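You operate a simulated robot arm through the tools that you are given. There is no shell and no other tool.

Carry out the task below with a simulated robot arm. There is one attempt and no reset: what you move stays moved.

TASK
Fit regulator 35; tighten its screw and the brush holder's.
Fine: use the red nut driver and hang it back.

It is judged by the outcome, as a careful person would: the job done as asked, and still so three seconds after it is handed in. It fails if anything else is knocked over, pushed out of place, dropped, spilled or broken.

THE ROBOT
A 7-joint arm with a two-finger parallel gripper, fixed in place. Base frame: the origin is at the foot of the arm, x ahead of it, y to its left, z up; the work surface is at about z = 790. Units: mm, degrees, N and s.
Its first joint turns from -132.0 to 132.0 degrees. Payload 3.91 kg.
The tool frame sits at the grasp point between the pads (the TCP): z along the fingers, y along the line on which they close. The tips reach 30 mm beyond it. The gripper opens to 110 mm. The fingers are 20 mm wide and 10 mm thick; the gripper's body (48 by 112 mm) begins 55 mm behind the TCP.
Orientation is told as [roll, pitch, yaw] about the base's x, y, z axes, in that order, counted from this pose: with the fingers straight down and closing along the base's y, the tool's x points along the base's -x, its y along +y and its z along -z.

THE INTERFACE
- The arm moves only by the tool arm_command. Its argument "steps" is text: rows parted by semicolons, each of 7 numbers parted by spaces: the shift along the tool's x, y, z in mm, then the turn, a rotation vector about the tool's x, y, z in degrees, then the finger opening in mm, from 0 to 110. In form: dx dy dz rx ry rz grip; .... A call has 1 to 20 rows; each row shifts and turns the commanded pose from where the row before left it, along the tool's axes as they then stand. Rows are played at 5 a second. More than 50 mm and 8.6 degrees between two rows, or a gripper value outside its range, and nothing of the call is played. A pose out of reach is approached as far as the arm can. The call stops where the force on the tool passes 40 N (or 10 N more than at its start, if that is more) or the arm is blocked; 0.2 s more then pass. The fingers move at their own pace (about 108 mm/s each) and stop on an object; they squeeze with about 30 N. The grip force told is the motor's: it shows also when the fingers shut on nothing. Time passes only in rows, and 0.2 s behind the last, so rows that do not move let the fingers close. The reply holds the time, the measured pose of the TCP, the force on the tool along the base axes, the opening and the grip force, in the units named above and with some noise, with the torque about the TCP (base axes, N m) and any sound that the robot's microphone picked up.
- Cameras (640 x 400 px; columns grow to the right, rows downward): "scene" is fixed at [48.3, 500.6, 1480.8]; the picture's right is [0.53, -0.85, 0.00], its down [-0.65, -0.40, -0.65] and it looks along [0.55, 0.34, -0.76] (base axes); focal length 326 px, centre (320, 200). "wrist" rides on the gripper at [72, 17, -103] in the tool frame; the picture's right is [-0.23, 0.97, 0.00], its down [-0.76, -0.18, -0.62] and it looks along [-0.61, -0.14, 0.78] (tool axes); focal length 222 px, centre (320, 200). There is no depth. A picture from a camera that has moved, and an enlarged one, comes with that camera's place and axes in the base frame and with its lens.
- capture(camera): a new picture of that camera. The clock stands still meanwhile.
- close_up(camera, box): a new picture of the part [left, top, right, bottom] of that camera's present view, enlarged. The clock stands still meanwhile.
- hand_in(): hands the job in; it is judged then, once.

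Places have to be worked out from the pictures, the camera data and where the tool is seen. Open the gripper and draw the arm clear of the work before you hand the job in, unless the task says otherwise.

The tools are called after "Call:" as name(argument=value, ...) on one line, values as JSON. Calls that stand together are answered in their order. arm_command: Moves the arm, as the interface text tells. Its arguments: {"type":"object","properties":{"steps":{"type":"string"}},"required":["steps"]} The other tools are called the same way: capture (camera) takes a picture; close_up (camera, box) takes an enlarged picture of a part of a camera's view; hand_in () hands the job in.

At the start:

```text
t: 0.0
position: [280.9, 588.5, 1252.9]
orientation: [-0.1, 0.1, 0.0]
ft_force: [1.3, 0.4, -0.4]
wrist_torque: [-0.02, 0.03, 0.02]
finger_gap: 109.9
grasp_force: 0.0
```

scene: 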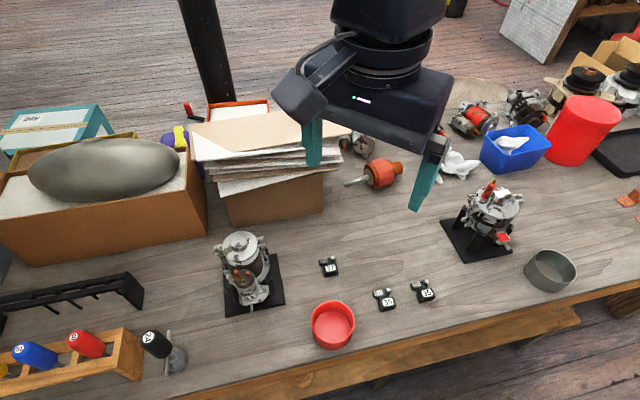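
wrist: 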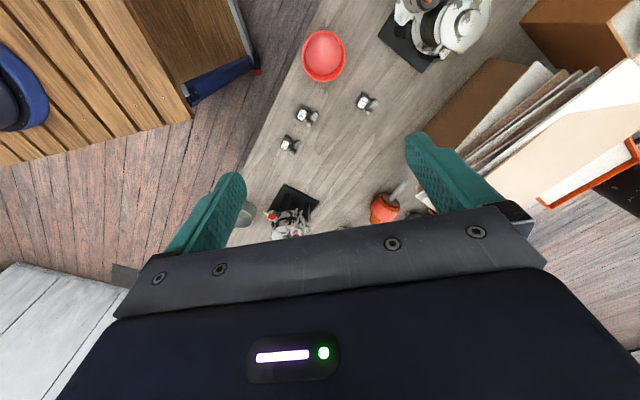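

I start by enlarging parts of the scene view to identify the regulators, the tools and the assemblies.

Call:
close_up(camera="scene", box=[300, 240, 460, 340])

Call:
close_up(camera="scene", box=[190, 210, 320, 330])

Call:
close_up(camera="scene", box=[420, 160, 580, 300])

Call:
close_up(camera="scene", box=[0, 260, 200, 400])

```text
4.00 times, centred on (380, 290) of scene
camera zoom: at [48.3, 500.6, 1480.8], right [0.53, -0.85, 0.0], down [-0.65, -0.4, -0.65], along [0.55, 0.34, -0.76], focal length 1303 px, centre (80, -160)
```

zoom: 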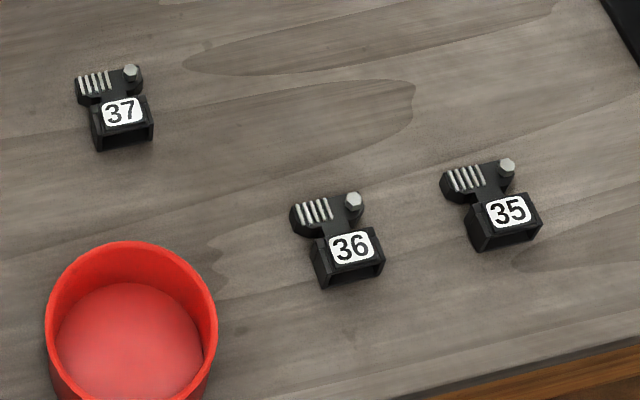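

```text
3.33 times, centred on (255, 270) of scene
camera zoom: at [48.3, 500.6, 1480.8], right [0.53, -0.85, 0.0], down [-0.65, -0.4, -0.65], along [0.55, 0.34, -0.76], focal length 1086 px, centre (537, -33)
```

zoom: 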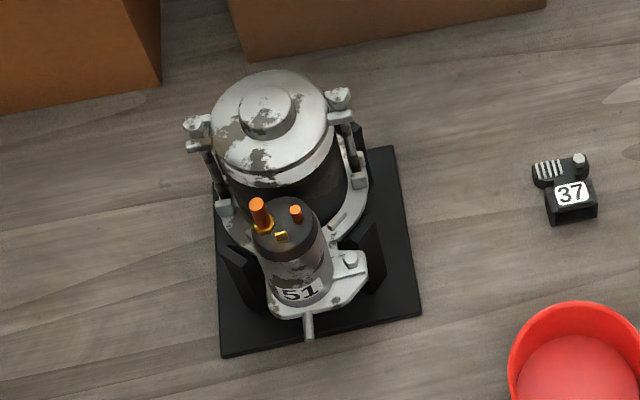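

```text
2.86 times, centred on (500, 230) of scene
camera zoom: at [48.3, 500.6, 1480.8], right [0.53, -0.85, 0.0], down [-0.65, -0.4, -0.65], along [0.55, 0.34, -0.76], focal length 930 px, centre (-194, 114)
```

zoom: 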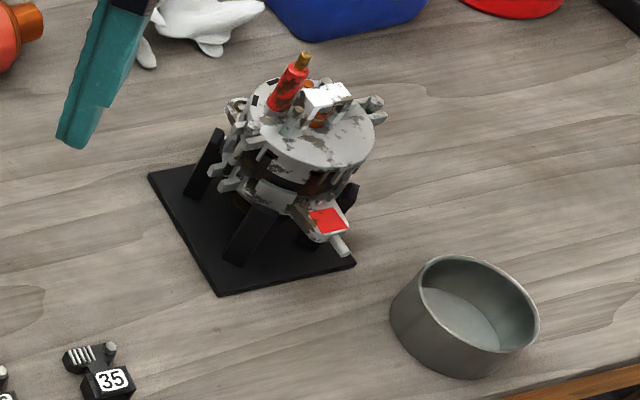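

```text
2.86 times, centred on (100, 330) of scene
camera zoom: at [48.3, 500.6, 1480.8], right [0.53, -0.85, 0.0], down [-0.65, -0.4, -0.65], along [0.55, 0.34, -0.76], focal length 930 px, centre (949, -171)
```

zoom: 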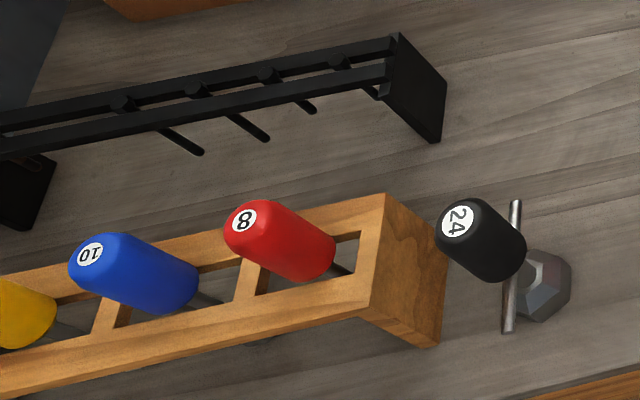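

Regulator 35 lies near (435, 464). The right-hand machine, near (690, 310), looks like the alternator, and the red driver (8) stands in the wooden rack. I move the wrist camera towards that machine for a closer look.

Call:
arm_command(steps="-26.7 -24.6 20 0 0 0 110;-26.7 -24.6 20 0 0 0 110;-26.7 -24.6 20 0 0 0 110;-26.7 -24.6 20 0 0 0 110;-26.7 -24.6 20 0 0 0 110;-26.7 -24.6 20 0 0 0 110;-26.7 -24.6 20 0 0 0 110;-26.7 -24.6 20 0 0 0 110;-26.7 -24.6 20 0 0 0 110;-26.7 -24.6 20 0 0 0 110;0 0 0 0 0 0 110")

Call:
capture(camera="wrist")

Call:
capture(camera="scene")

```text
t: 2.4
position: [547.8, 344.9, 1050.7]
orientation: [0.0, 0.0, 0.0]
ft_force: [0.8, -0.2, 0.3]
wrist_torque: [-0.03, 0.02, 0.02]
finger_gap: 110.1
grasp_force: 0.0
```

```text
taken
camera wrist: at [475.1, 361.4, 1155.4], right [0.23, 0.97, 0.0], down [0.76, -0.18, 0.62], along [0.61, -0.14, -0.78], focal length 222 px, centre (320, 200)
```

wrist: 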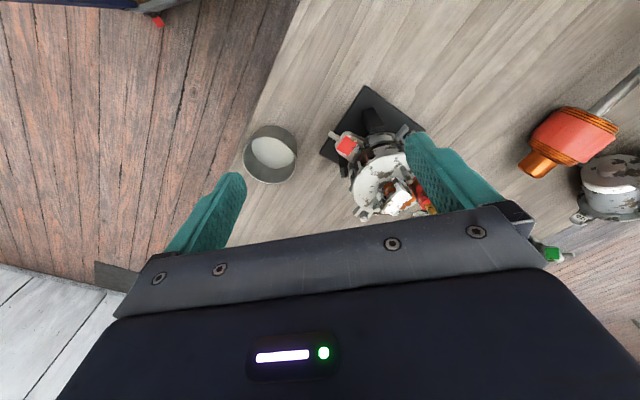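

```text
taken
```

scene: 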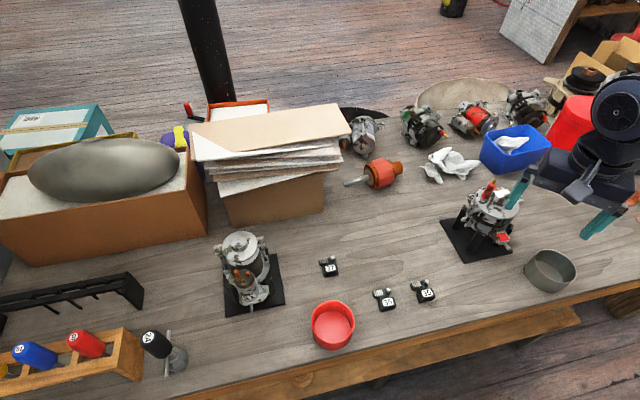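

The camera sees the machine between the fingers. I enlarge that area from both cameras.

Call:
close_up(camera="wrist", box=[300, 80, 460, 230])

Call:
close_up(camera="scene", box=[430, 170, 530, 270])

Call:
close_up(camera="scene", box=[205, 225, 295, 325])

```text
2.67 times, centred on (380, 155) of wrist
camera zoom: at [475.1, 361.4, 1155.4], right [0.23, 0.97, 0.0], down [0.76, -0.18, 0.62], along [0.61, -0.14, -0.78], focal length 592 px, centre (160, 320)
```

zoom: 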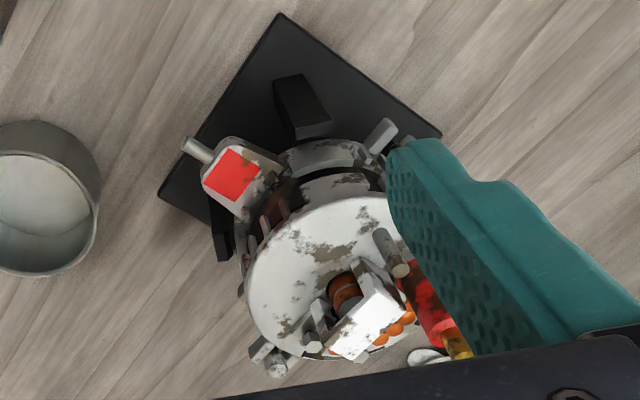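

```text
4.00 times, centred on (480, 220) of scene
camera zoom: at [48.3, 500.6, 1480.8], right [0.53, -0.85, 0.0], down [-0.65, -0.4, -0.65], along [0.55, 0.34, -0.76], focal length 1303 px, centre (-320, 120)
```

zoom: 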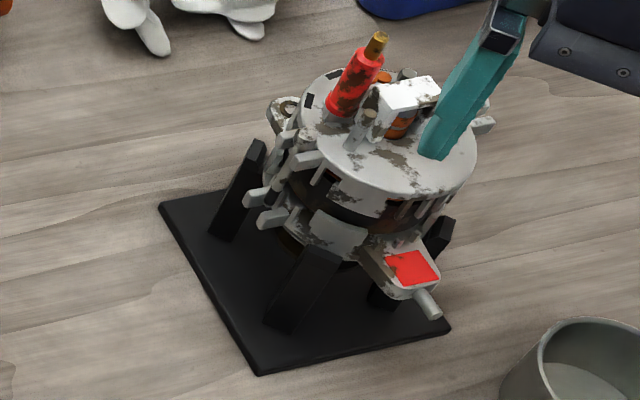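

```text
4.00 times, centred on (250, 275) of scene
camera zoom: at [48.3, 500.6, 1480.8], right [0.53, -0.85, 0.0], down [-0.65, -0.4, -0.65], along [0.55, 0.34, -0.76], focal length 1303 px, centre (600, -100)
```

zoom: 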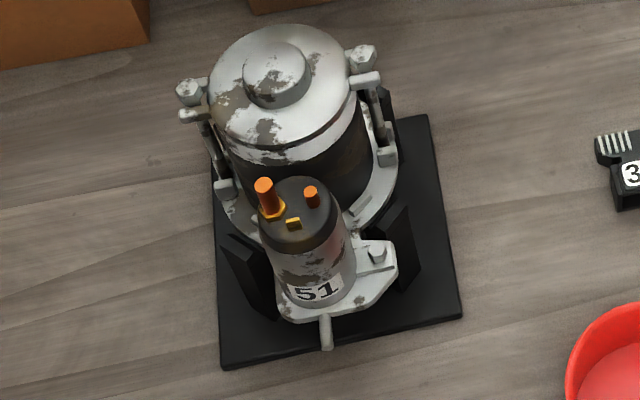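

Combining both views, the white brush holder block sits at about (652, 414, 956), on top of the machine. I shift sideways so the top lies between the fingers in the wrist view.

Call:
arm_command(steps="10 35 0 0 0 0 110;10 35 0 0 0 0 110;0 0 0 0 0 0 110")

Call:
close_up(camera="wrist", box=[240, 80, 400, 200])

Call:
capture(camera="wrist")

Call:
close_up(camera="scene", box=[450, 170, 540, 230])

```text
t: 3.2
position: [527.6, 412.2, 1051.3]
orientation: [0.0, 0.0, 0.0]
ft_force: [-0.3, -0.8, -0.6]
wrist_torque: [0.01, 0.02, 0.01]
finger_gap: 109.8
grasp_force: 0.1
```

```text
3.33 times, centred on (320, 140) of wrist
camera zoom: at [455.7, 429.1, 1155.0], right [0.23, 0.97, 0.0], down [0.76, -0.18, 0.62], along [0.61, -0.14, -0.78], focal length 740 px, centre (320, 400)
```

zoom: 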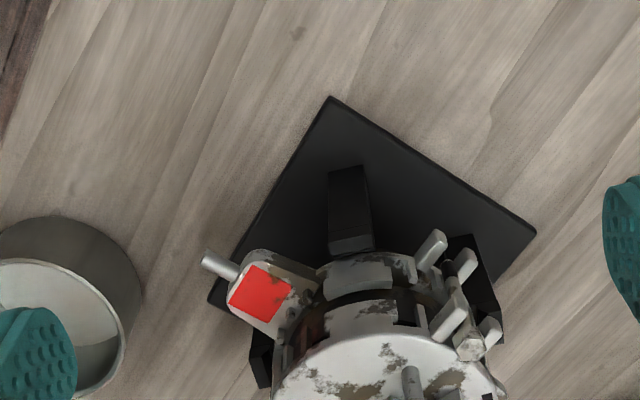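

```text
taken
camera wrist: at [455.7, 429.1, 1155.0], right [0.23, 0.97, 0.0], down [0.76, -0.18, 0.62], along [0.61, -0.14, -0.78], focal length 222 px, centre (320, 200)
```

wrist: 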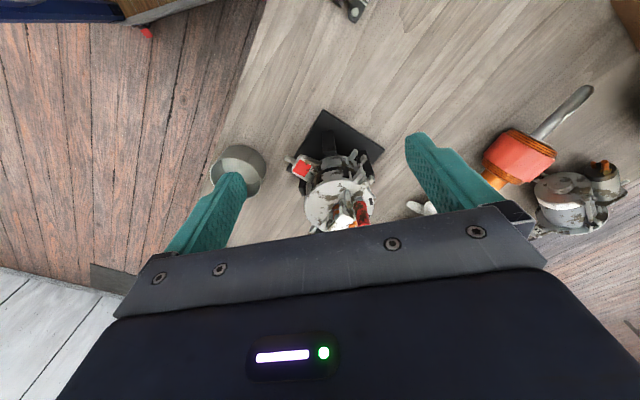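

```text
6.67 times, centred on (495, 200) of scene
camera zoom: at [48.3, 500.6, 1480.8], right [0.53, -0.85, 0.0], down [-0.65, -0.4, -0.65], along [0.55, 0.34, -0.76], focal length 2171 px, centre (-847, 200)
```

zoom: 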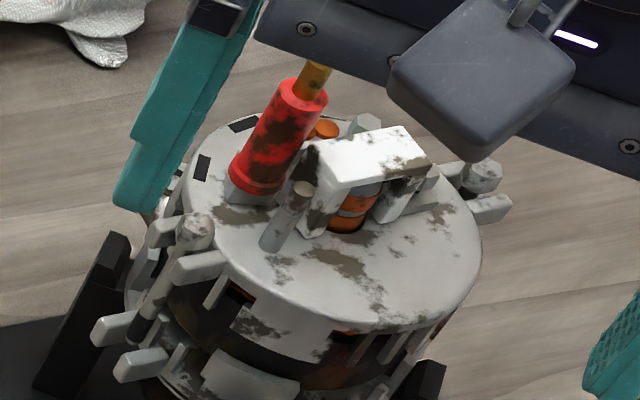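

The white holder and posts are visible, but the angle is too flat. I move over the top so the camera looks down on it more steeply, keeping well above the terminals.

Call:
arm_command(steps="-20 0 -10 0 0 0 110;-30 0 -10 0 0 0 110;-30 0 -10 0 0 0 110;-30 0 0 0 0 0 110;0 0 0 0 0 0 110")

Call:
close_up(camera="wrist", box=[240, 80, 400, 200])

Call:
capture(camera="wrist")

Call:
capture(camera="scene")

```text
t: 4.4
position: [636.9, 413.2, 1083.0]
orientation: [0.0, 0.0, 0.0]
ft_force: [0.3, -0.4, 0.2]
wrist_torque: [-0.02, 0.01, 0.02]
finger_gap: 110.1
grasp_force: 0.0
```

```text
3.33 times, centred on (320, 140) of wrist
camera zoom: at [564.7, 430.1, 1186.9], right [0.23, 0.97, 0.0], down [0.76, -0.18, 0.62], along [0.61, -0.14, -0.78], focal length 740 px, centre (320, 400)
```

zoom: 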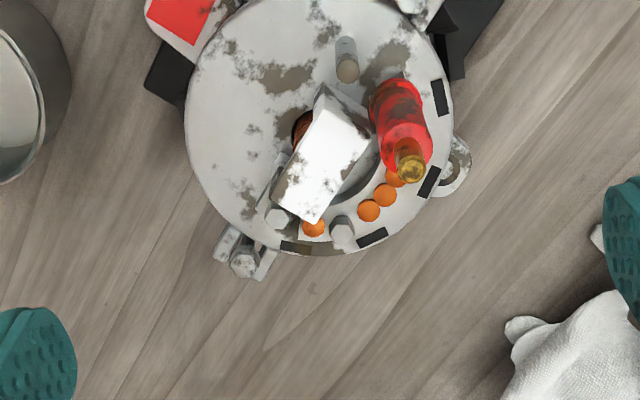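

```text
taken
camera wrist: at [564.7, 430.1, 1186.9], right [0.23, 0.97, 0.0], down [0.76, -0.18, 0.62], along [0.61, -0.14, -0.78], focal length 222 px, centre (320, 200)
```

wrist: 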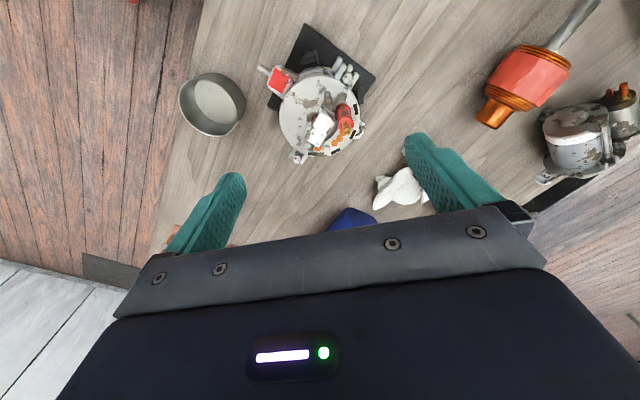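

```text
taken
```

scene: 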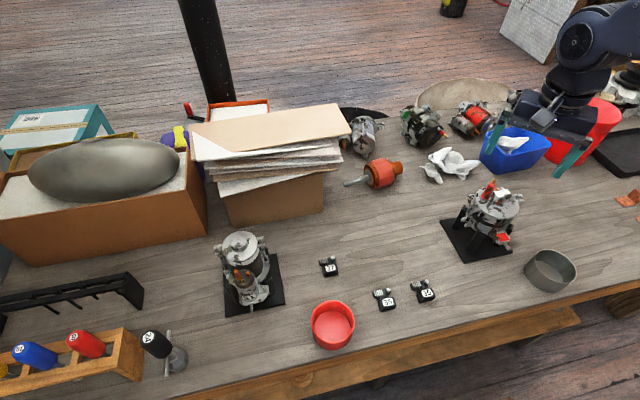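

The whole machine is in clear view. I enlarge its top further.

Call:
close_up(camera="wrist", box=[290, 95, 370, 145])

Call:
close_up(camera="scene", box=[465, 172, 529, 212])

Call:
close_up(camera="wrist", box=[250, 60, 378, 140])

Call:
close_up(camera="scene", box=[404, 272, 452, 302])

```text
8.00 times, centred on (330, 120) of wrist
camera zoom: at [564.7, 430.1, 1186.9], right [0.23, 0.97, 0.0], down [0.76, -0.18, 0.62], along [0.61, -0.14, -0.78], focal length 1777 px, centre (240, 840)
```

zoom: 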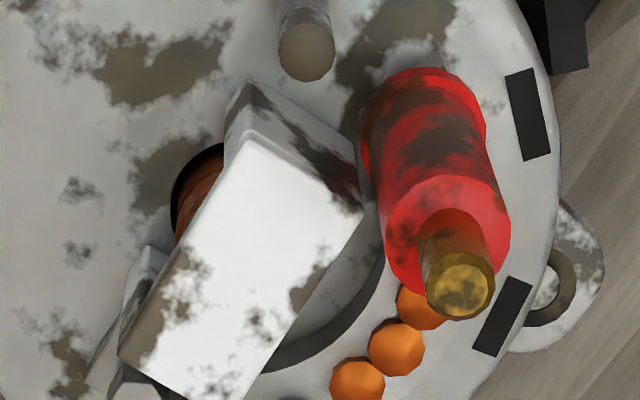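

```text
10.00 times, centred on (497, 192) of scene
camera zoom: at [48.3, 500.6, 1480.8], right [0.53, -0.85, 0.0], down [-0.65, -0.4, -0.65], along [0.55, 0.34, -0.76], focal length 3257 px, centre (-1450, 280)
```

zoom: 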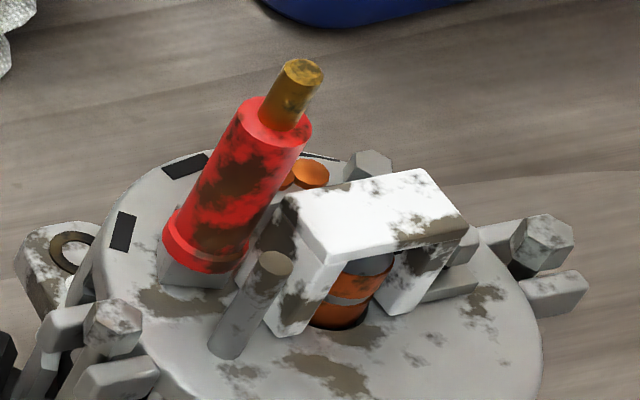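

```text
5.00 times, centred on (314, 100) of wrist
camera zoom: at [564.7, 430.1, 1186.9], right [0.23, 0.97, 0.0], down [0.76, -0.18, 0.62], along [0.61, -0.14, -0.78], focal length 1111 px, centre (350, 700)
```

zoom: 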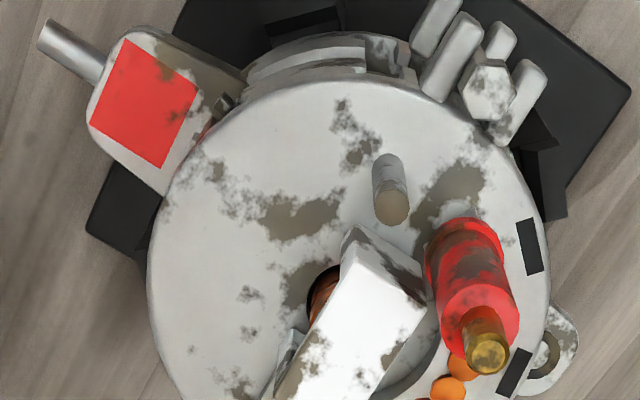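

```text
13.33 times, centred on (428, 287) of scene
camera zoom: at [48.3, 500.6, 1480.8], right [0.53, -0.85, 0.0], down [-0.65, -0.4, -0.65], along [0.55, 0.34, -0.76], focal length 4342 px, centre (-1120, -960)
```

zoom: 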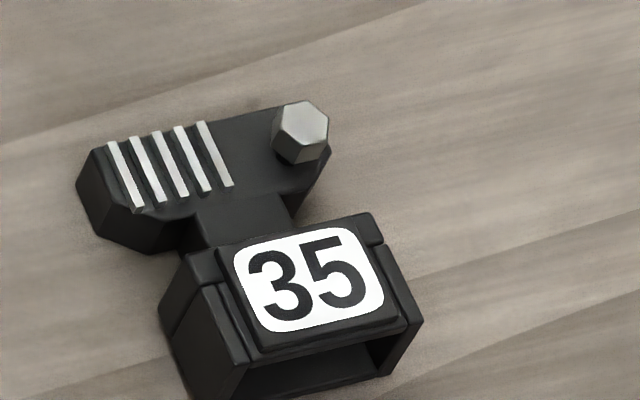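

I enlarge the far side of the holder, where two hex heads show.

Call:
close_up(camera="wrist", box=[280, 115, 360, 165])

Call:
close_up(camera="wrist", box=[300, 120, 340, 145])

```text
8.00 times, centred on (320, 140) of wrist
camera zoom: at [564.7, 430.1, 1186.9], right [0.23, 0.97, 0.0], down [0.76, -0.18, 0.62], along [0.61, -0.14, -0.78], focal length 1777 px, centre (320, 680)
```

zoom: 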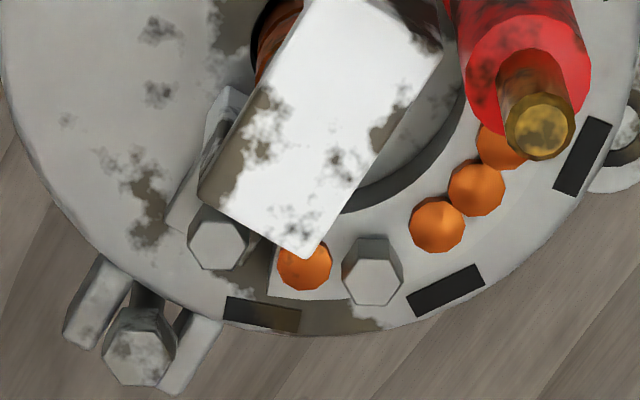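

```text
16.00 times, centred on (320, 132) of wrist
camera zoom: at [564.7, 430.1, 1186.9], right [0.23, 0.97, 0.0], down [0.76, -0.18, 0.62], along [0.61, -0.14, -0.78], focal length 3554 px, centre (320, 1280)
```

zoom: 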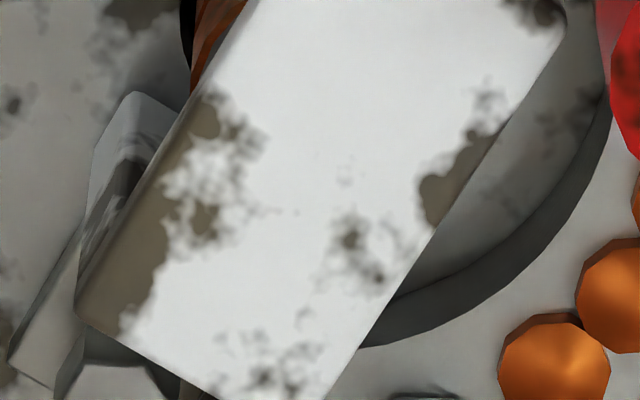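

The top shows the brush holder with a hex screw on its foot, a rectifier with another hex screw, and a round post. I go over to the regulators to study their shape.

Call:
arm_command(steps="45 10 0 0 0 0 110;45 10 0 0 0 0 110;40 10 25 0 0 0 110;40 10 25 0 0 0 110;40 10 30 0 0 0 110;17 7 40 0 0 0 110;0 0 33 0 0 0 110;0 0 0 0 0 0 110")

Call:
capture(camera="wrist")

Call:
close_up(camera="wrist", box=[280, 110, 376, 170])

Call:
capture(camera="scene")

```text
refused: row 5 steps farther than a row can; nothing moved
```

```text
taken
camera wrist: at [564.7, 430.1, 1186.9], right [0.23, 0.97, 0.0], down [0.76, -0.18, 0.62], along [0.61, -0.14, -0.78], focal length 222 px, centre (320, 200)
```

wrist: 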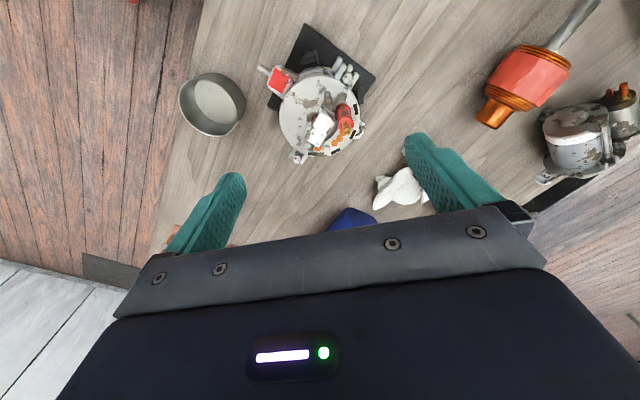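

```text
6.67 times, centred on (328, 140) of wrist
camera zoom: at [564.7, 430.1, 1186.9], right [0.23, 0.97, 0.0], down [0.76, -0.18, 0.62], along [0.61, -0.14, -0.78], focal length 1481 px, centre (267, 600)
```

zoom: 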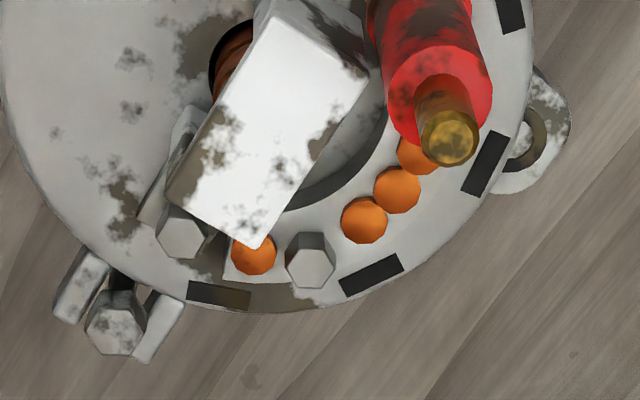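

```text
taken
```

scene: 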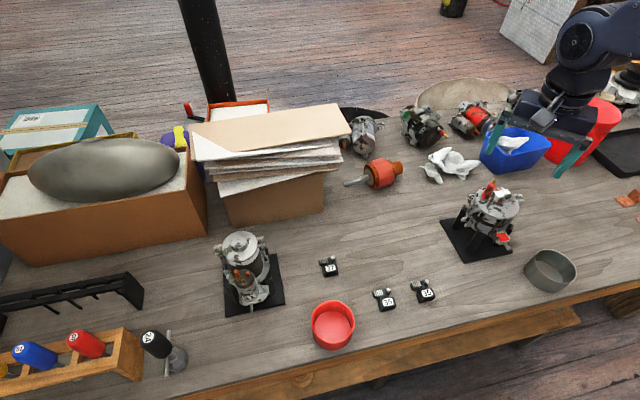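

One row was too long, so nothing moved. I repeat the move with smaller rows.

Call:
arm_command(steps="45 10 0 0 0 0 110;45 10 0 0 0 0 110;40 10 20 0 0 0 110;40 10 20 0 0 0 110;40 10 20 0 0 0 110;17 7 40 0 0 0 110;0 0 43 0 0 0 110;0 0 0 0 0 0 110")

Call:
capture(camera="wrist")

Call:
close_up(camera="wrist", box=[280, 110, 376, 170])

Call:
capture(camera="scene")

```text
t: 6.2
position: [412.6, 470.6, 941.8]
orientation: [0.0, 0.0, 0.0]
ft_force: [-0.5, 0.1, -0.3]
wrist_torque: [0.01, -0.03, -0.03]
finger_gap: 110.0
grasp_force: 0.0
```

```text
taken
camera wrist: at [340.1, 486.5, 1045.1], right [0.23, 0.97, 0.0], down [0.76, -0.18, 0.62], along [0.61, -0.14, -0.78], focal length 222 px, centre (320, 200)
```

wrist: 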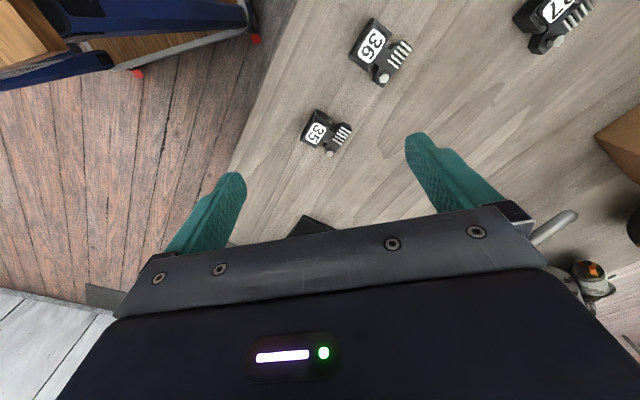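

```text
6.67 times, centred on (328, 140) of wrist
camera zoom: at [340.1, 486.5, 1045.1], right [0.23, 0.97, 0.0], down [0.76, -0.18, 0.62], along [0.61, -0.14, -0.78], focal length 1481 px, centre (267, 600)
```

zoom: 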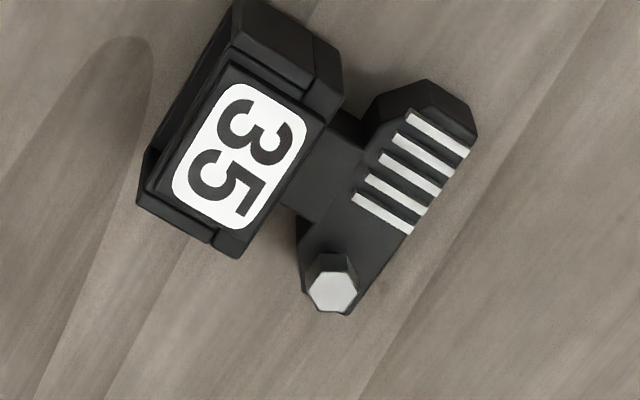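

```text
taken
```

scene: 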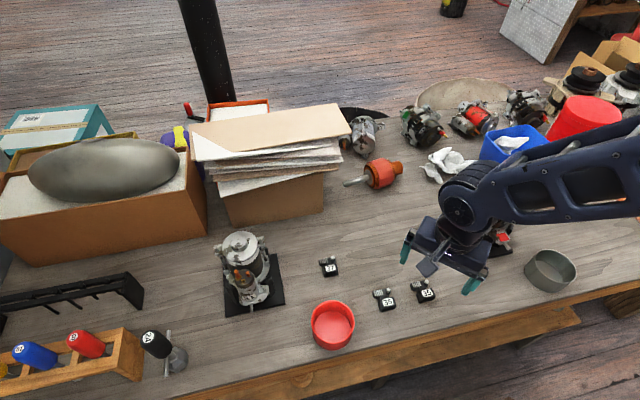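

The regulator is a box (about 34 × 22 mm) on a neck, with a finned bar that carries a vertical hex screw. To learn how it seats, I look at the finished machines in the background and at the other side of the alternator.

Call:
close_up(camera="scene", box=[395, 90, 475, 160])

Call:
close_up(camera="scene", box=[440, 85, 560, 145])

Call:
close_up(camera="scene", box=[330, 105, 410, 165])

Call:
close_up(camera="scene", box=[560, 50, 640, 110])

```text
5.71 times, centred on (435, 125) of scene
camera zoom: at [48.3, 500.6, 1480.8], right [0.53, -0.85, 0.0], down [-0.65, -0.4, -0.65], along [0.55, 0.34, -0.76], focal length 1861 px, centre (-337, 629)
```

zoom: 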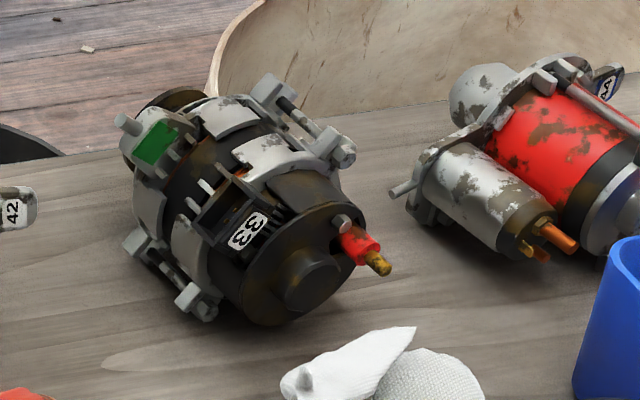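

```text
5.33 times, centred on (500, 115) of scene
camera zoom: at [48.3, 500.6, 1480.8], right [0.53, -0.85, 0.0], down [-0.65, -0.4, -0.65], along [0.55, 0.34, -0.76], focal length 1737 px, centre (-640, 653)
```

zoom: 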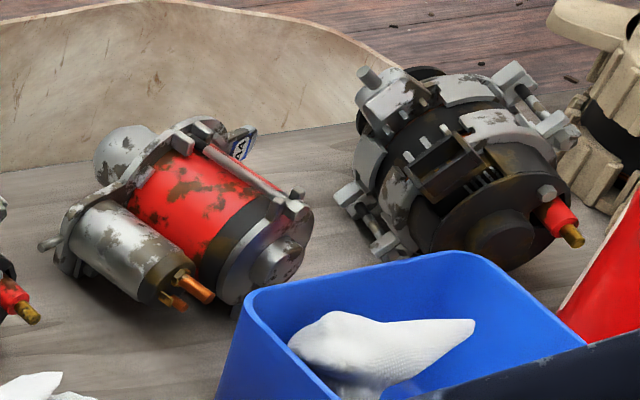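

```text
6.67 times, centred on (370, 135) of scene
camera zoom: at [48.3, 500.6, 1480.8], right [0.53, -0.85, 0.0], down [-0.65, -0.4, -0.65], along [0.55, 0.34, -0.76], focal length 2171 px, centre (-13, 633)
```

zoom: 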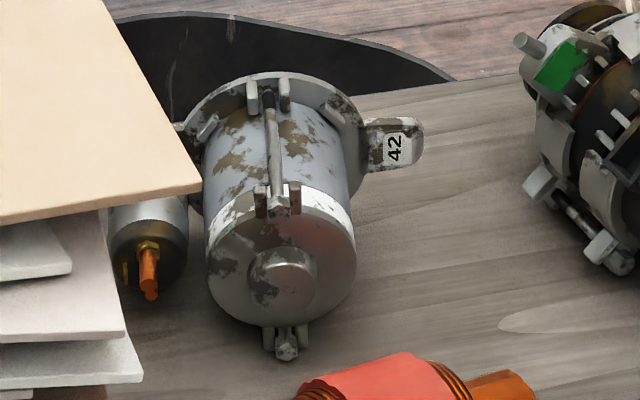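

```text
6.67 times, centred on (600, 80) of scene
camera zoom: at [48.3, 500.6, 1480.8], right [0.53, -0.85, 0.0], down [-0.65, -0.4, -0.65], along [0.55, 0.34, -0.76], focal length 2171 px, centre (-1547, 1000)
```

zoom: 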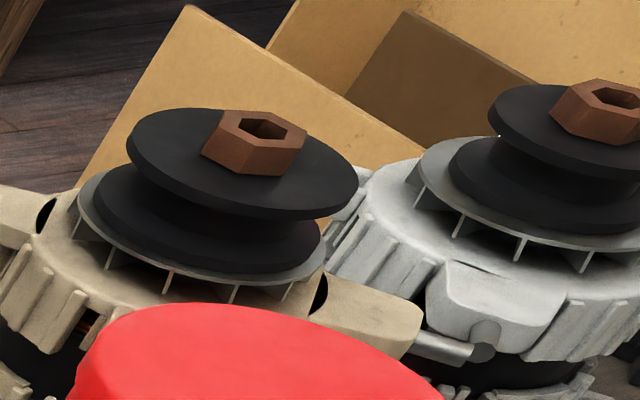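

Machine 33 in the background shows how the regulator sits: label facing the rear (up in our case), its open connector box pointing radially outward towards the coloured lug side, and the finned bar inward. I turn the camera 60° to look at our machine from the lug side and find the regulator's seat.

Call:
arm_command(steps="0 0 -12.5 0 0 -8.57 110;0 0 -12.5 0 0 -8.57 110;0 0 -12.5 0 0 -8.57 110;0 0 -12.5 0 0 -8.57 110;0 0 -12.5 0 0 -8.57 110;0 0 -12.5 0 0 -8.57 110;0 0 -12.5 0 0 -8.57 110;-1 -43.7 0 0 0 0 110;-1 -43.7 0 0 0 0 110;-1 -43.7 0 0 0 0 110;-1 -43.7 0 0 0 0 110;-1 -43.7 0 0 0 0 110;0 0 0 0 0 0 110")

Call:
capture(camera="wrist")

Call:
close_up(camera="wrist", box=[260, 130, 380, 210])

```text
t: 9.0
position: [604.8, 363.7, 1028.2]
orientation: [0.0, 0.0, 60.0]
ft_force: [-0.3, 0.5, -0.6]
wrist_torque: [-0.05, 0.0, 0.04]
finger_gap: 109.9
grasp_force: 0.1
```

```text
taken
camera wrist: at [553.0, 309.1, 1132.1], right [-0.73, 0.68, 0.0], down [0.53, 0.57, 0.62], along [0.43, 0.45, -0.78], focal length 222 px, centre (320, 200)
```

wrist: 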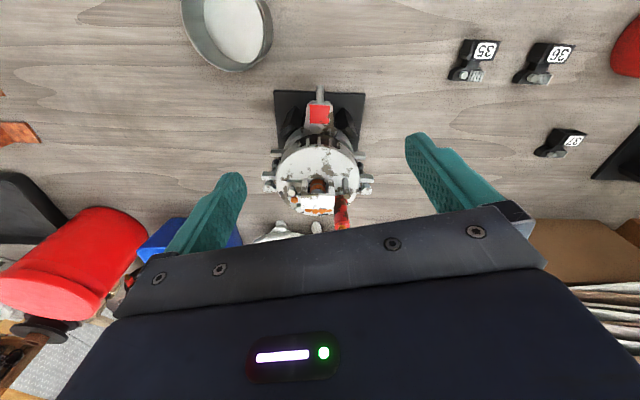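

```text
5.00 times, centred on (320, 170) of wrist
camera zoom: at [553.0, 309.1, 1132.1], right [-0.73, 0.68, 0.0], down [0.53, 0.57, 0.62], along [0.43, 0.45, -0.78], focal length 1111 px, centre (320, 350)
```

zoom: 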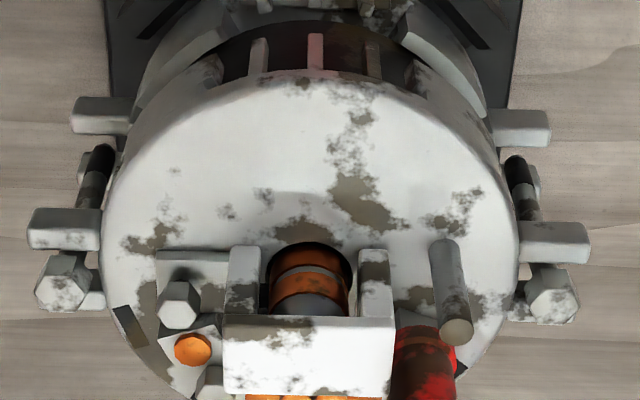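

This view from the lug side is clear: bridge over the slip rings, brush holder screw on a foot at the left, and a plain post at the right. I zoom in on the plate to look for a screw hole.

Call:
close_up(camera="wrist", box=[280, 145, 344, 185])

Call:
close_up(camera="wrist", box=[285, 165, 325, 190])

Call:
close_up(camera="wrist", box=[320, 155, 360, 195])

Call:
close_up(camera="wrist", box=[430, 30, 590, 130])

```text
10.00 times, centred on (312, 165) of wrist
camera zoom: at [553.0, 309.1, 1132.1], right [-0.73, 0.68, 0.0], down [0.53, 0.57, 0.62], along [0.43, 0.45, -0.78], focal length 2221 px, centre (400, 550)
```

zoom: 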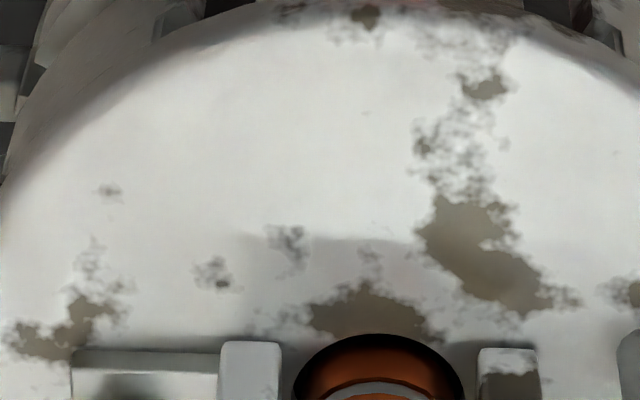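

```text
16.00 times, centred on (305, 178) of wrist
camera zoom: at [553.0, 309.1, 1132.1], right [-0.73, 0.68, 0.0], down [0.53, 0.57, 0.62], along [0.43, 0.45, -0.78], focal length 3554 px, centre (560, 560)
```

zoom: 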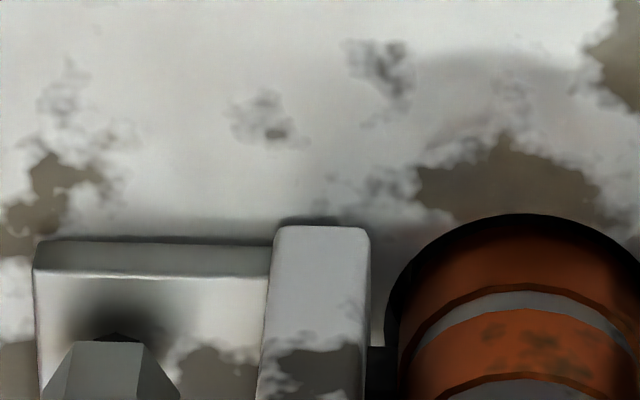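

```text
10.00 times, centred on (340, 175) of wrist
camera zoom: at [553.0, 309.1, 1132.1], right [-0.73, 0.68, 0.0], down [0.53, 0.57, 0.62], along [0.43, 0.45, -0.78], focal length 2221 px, centre (120, 450)
```

zoom: 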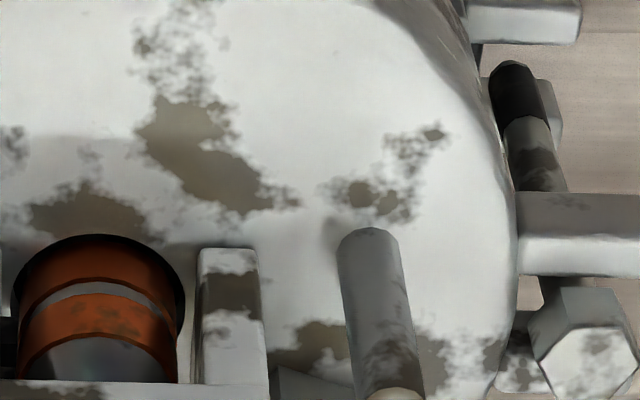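

```text
4.00 times, centred on (510, 80) of wrist
camera zoom: at [553.0, 309.1, 1132.1], right [-0.73, 0.68, 0.0], down [0.53, 0.57, 0.62], along [0.43, 0.45, -0.78], focal length 888 px, centre (-440, 680)
```

zoom: 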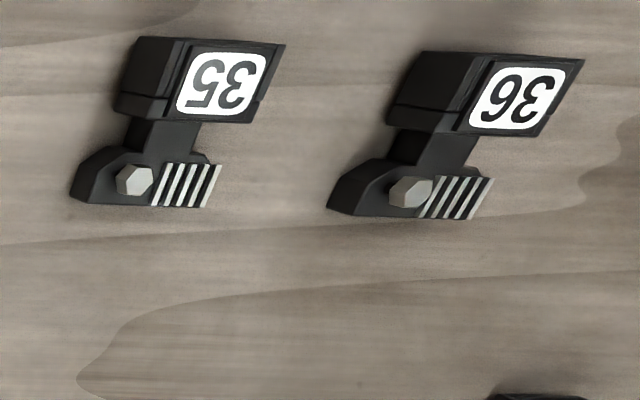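

I see no tapped hole in the plate, only the post. I zoom in hard on machine 33's regulator to read its orientation.

Call:
close_up(camera="scene", box=[404, 112, 444, 137])

Call:
close_up(camera="scene", box=[505, 100, 553, 130])

Call:
close_up(camera="scene", box=[465, 172, 545, 222])

```text
16.00 times, centred on (424, 124) of scene
camera zoom: at [48.3, 500.6, 1480.8], right [0.53, -0.85, 0.0], down [-0.65, -0.4, -0.65], along [0.55, 0.34, -0.76], focal length 5211 px, centre (-1344, 1408)
```

zoom: 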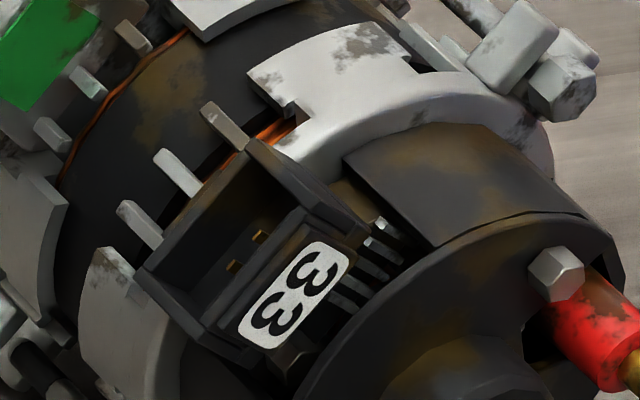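

```text
13.33 times, centred on (529, 115) of scene
camera zoom: at [48.3, 500.6, 1480.8], right [0.53, -0.85, 0.0], down [-0.65, -0.4, -0.65], along [0.55, 0.34, -0.76], focal length 4342 px, centre (-2467, 1333)
```

zoom: 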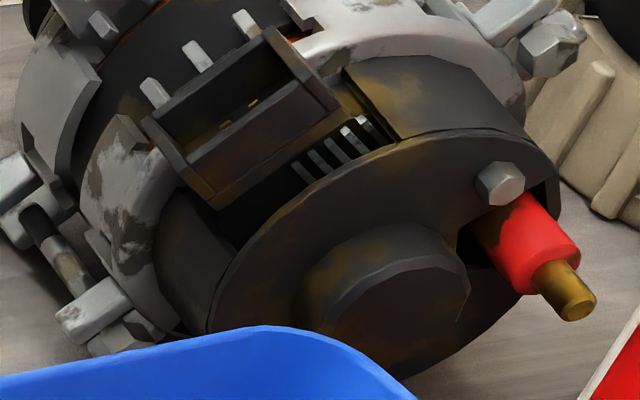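

```text
8.00 times, centred on (505, 197) of scene
camera zoom: at [48.3, 500.6, 1480.8], right [0.53, -0.85, 0.0], down [-0.65, -0.4, -0.65], along [0.55, 0.34, -0.76], focal length 2606 px, centre (-1160, 224)
```

zoom: 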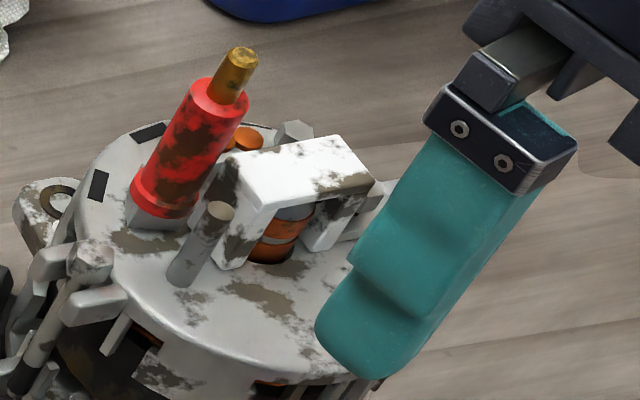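

That settles it: on machine 33 the connector opens radially outward, the label faces rearward, the fins are on the terminal side and the screw on the other. The hex nut next to the red terminal holds the cover, so our post is only the cover stud. I tilt the camera flatter and look at the rim where the connector box must sit.

Call:
arm_command(steps="23 6 0 0 0 0 110;23 6 20 0 0 0 110;0 0 40 0 0 0 110;0 0 0 0 -8.4 0 110;0 0 0 0 -8.4 0 110;0 0 0 0 -8.4 0 110;0 0 0 0 0 0 110")

Call:
capture(camera="wrist")

Call:
close_up(camera="wrist", box=[260, 150, 380, 220])

```text
t: 10.6
position: [569.8, 333.3, 966.1]
orientation: [0.0, -25.3, 59.9]
ft_force: [-0.5, 0.7, 0.3]
wrist_torque: [0.0, -0.02, -0.01]
finger_gap: 109.9
grasp_force: 0.0
```

```text
taken
camera wrist: at [499.5, 246.3, 1029.5], right [-0.74, 0.66, 0.1], down [0.37, 0.28, 0.89], along [0.56, 0.69, -0.45], focal length 222 px, centre (320, 200)
```

wrist: 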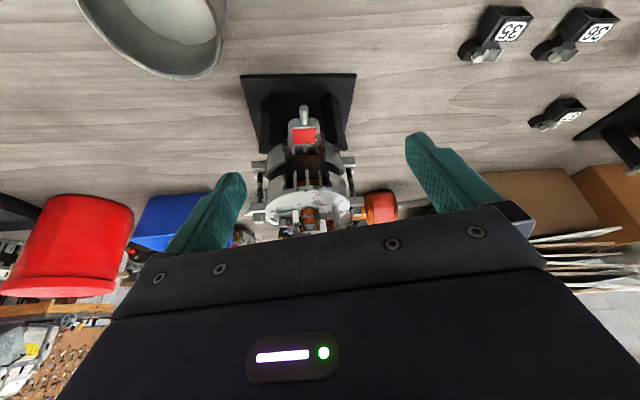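

```text
5.33 times, centred on (320, 185) of wrist
camera zoom: at [499.5, 246.3, 1029.5], right [-0.74, 0.66, 0.1], down [0.37, 0.28, 0.89], along [0.56, 0.69, -0.45], focal length 1185 px, centre (320, 280)
```

zoom: 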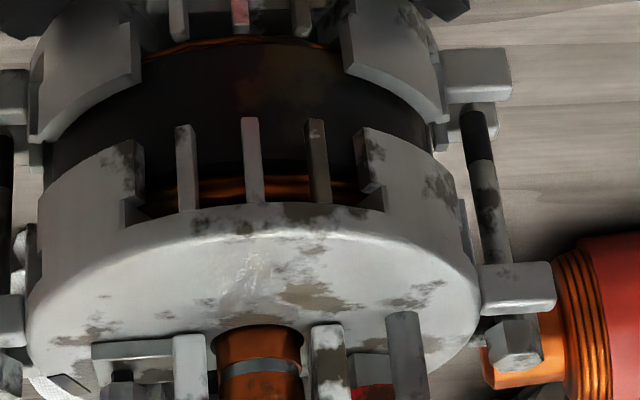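

Seen upside down, the rear bracket wall has a gap with three ribs on the lug side, exactly under where machine 33 carries its connector box. To learn the exact radial position, I look at machine 33 from behind along its axis.

Call:
arm_command(steps="-19 0 -40 0 0 0 110;-19 0 -40 0 0 0 110;-25.7 -30.5 12 0 0 0 110;-25.7 -30.5 12 0 0 0 110;-25.7 -30.5 12 0 0 0 110;-25.7 -30.5 12 0 0 0 110;-25.7 -30.5 12 0 0 0 110;-25.7 -30.5 12 0 0 0 110;-25.7 -30.5 12 0 0 0 110;0 0 0 -2.96 0 -6.34 110;0 0 0 -2.96 0 -6.34 110;0 0 0 -2.96 0 -6.34 110;0 0 0 -2.96 0 -6.34 110;0 0 0 0 0 0 110")

Call:
capture(camera="wrist")

Call:
capture(camera="scene")

```text
t: 13.6
position: [851.9, 398.0, 1056.7]
orientation: [-0.1, -25.3, 88.0]
ft_force: [0.0, -0.1, 1.1]
wrist_torque: [0.02, 0.03, -0.01]
finger_gap: 109.8
grasp_force: 0.0
```

```text
taken
camera wrist: at [831.5, 287.0, 1120.1], right [-0.97, 0.24, 0.1], down [0.19, 0.42, 0.89], along [0.17, 0.88, -0.45], focal length 222 px, centre (320, 200)
```

wrist: 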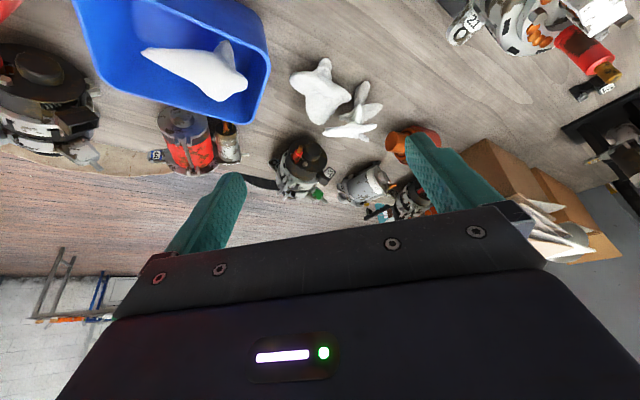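

```text
taken
```

scene: 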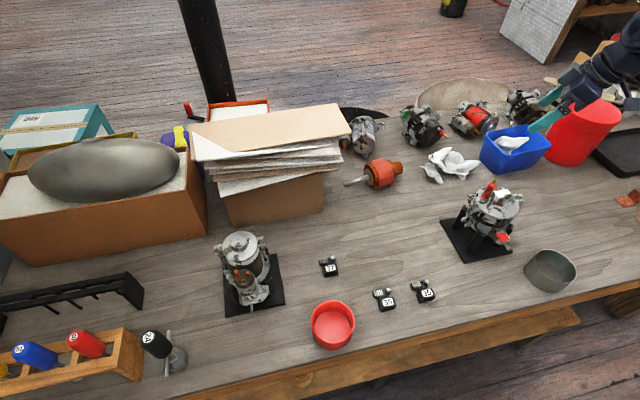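

I see machine 33 near (305, 165) in this view and enlarge it.

Call:
close_up(camera="wrist", box=[265, 125, 345, 205])

Call:
close_up(camera="wrist", box=[305, 155, 345, 205])

Call:
close_up(camera="wrist", box=[0, 30, 120, 180])

Call:
close_up(camera="wrist", box=[440, 0, 640, 110])

```text
5.00 times, centred on (305, 165) of wrist
camera zoom: at [831.5, 287.0, 1120.1], right [-0.97, 0.24, 0.1], down [0.19, 0.42, 0.89], along [0.17, 0.88, -0.45], focal length 1111 px, centre (395, 375)
```

zoom: 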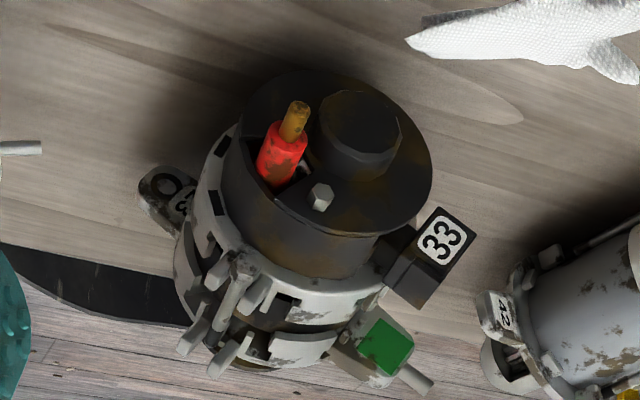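

```text
8.00 times, centred on (325, 180) of wrist
camera zoom: at [831.5, 287.0, 1120.1], right [-0.97, 0.24, 0.1], down [0.19, 0.42, 0.89], along [0.17, 0.88, -0.45], focal length 1777 px, centre (280, 360)
```

zoom: 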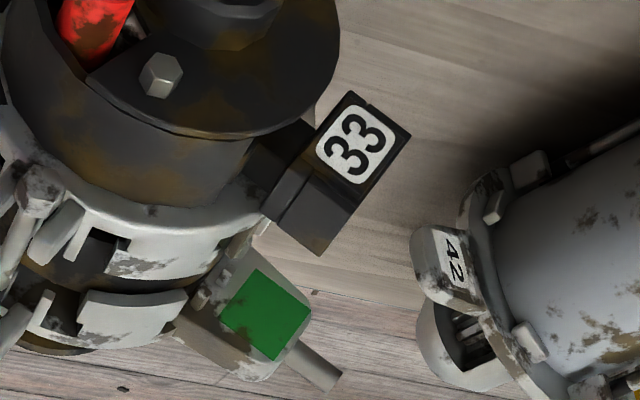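

```text
2.67 times, centred on (60, 105) of wrist
camera zoom: at [831.5, 287.0, 1120.1], right [-0.97, 0.24, 0.1], down [0.19, 0.42, 0.89], along [0.17, 0.88, -0.45], focal length 592 px, centre (1013, 453)
```

zoom: 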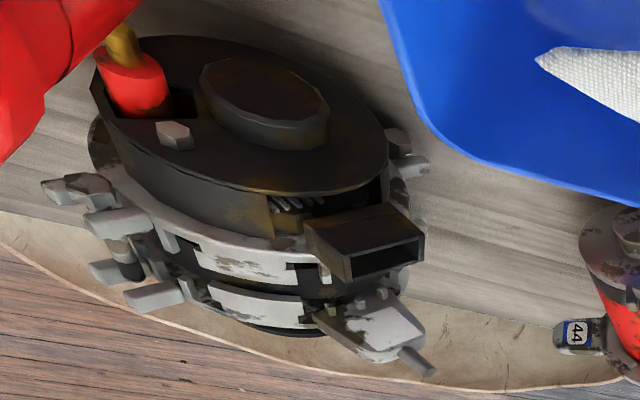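

```text
3.20 times, centred on (540, 55) of wrist
camera zoom: at [831.5, 287.0, 1120.1], right [-0.97, 0.24, 0.1], down [0.19, 0.42, 0.89], along [0.17, 0.88, -0.45], focal length 711 px, centre (-384, 664)
```

zoom: 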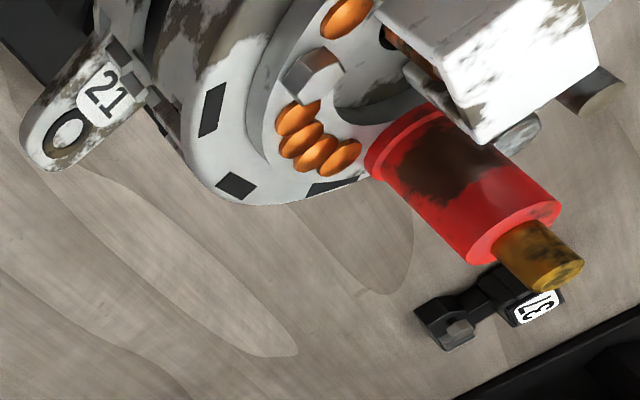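

The box on machine 33 sits entirely outside the bracket rim, with its underside about level with the plate. I zoom in more to measure this.

Call:
close_up(camera="wrist", box=[312, 163, 344, 183])

Call:
close_up(camera="wrist", box=[275, 135, 339, 185])

Call:
close_up(camera="wrist", box=[40, 85, 104, 145])

```text
16.00 times, centred on (328, 173) of wrist
camera zoom: at [831.5, 287.0, 1120.1], right [-0.97, 0.24, 0.1], down [0.19, 0.42, 0.89], along [0.17, 0.88, -0.45], focal length 3554 px, centre (192, 632)
```

zoom: 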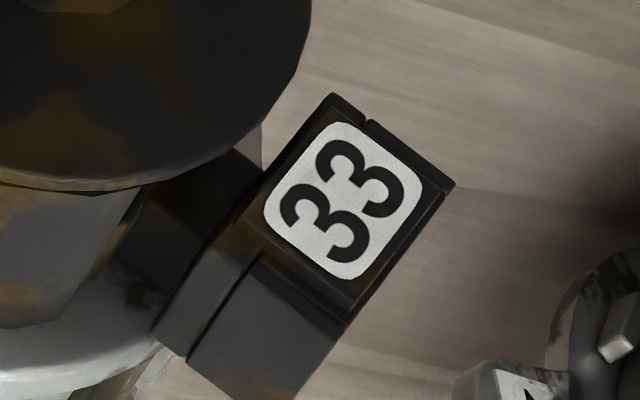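

```text
8.00 times, centred on (307, 160) of wrist
camera zoom: at [831.5, 287.0, 1120.1], right [-0.97, 0.24, 0.1], down [0.19, 0.42, 0.89], along [0.17, 0.88, -0.45], focal length 1777 px, centre (424, 520)
```

zoom: 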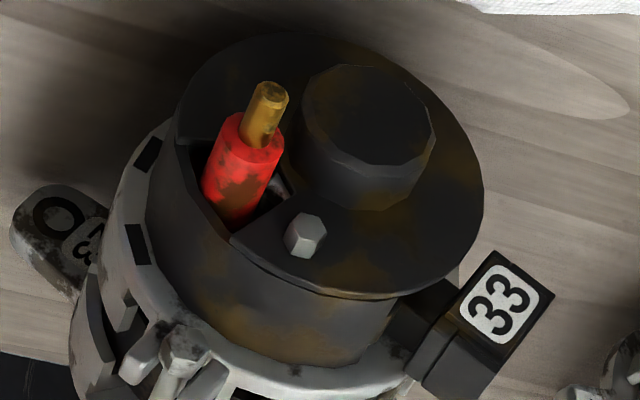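

```text
6.67 times, centred on (72, 115) of wrist
camera zoom: at [831.5, 287.0, 1120.1], right [-0.97, 0.24, 0.1], down [0.19, 0.42, 0.89], along [0.17, 0.88, -0.45], focal length 1481 px, centre (1973, 767)
```

zoom: 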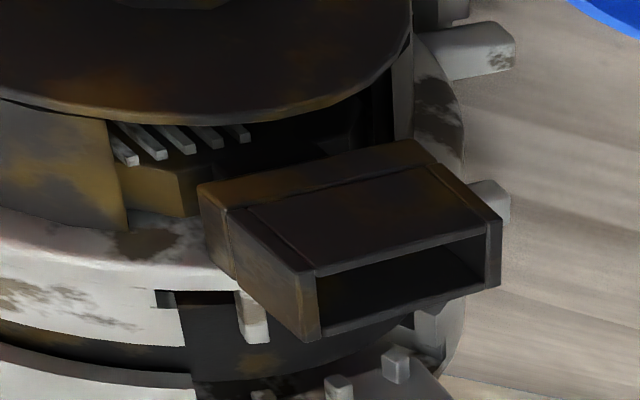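

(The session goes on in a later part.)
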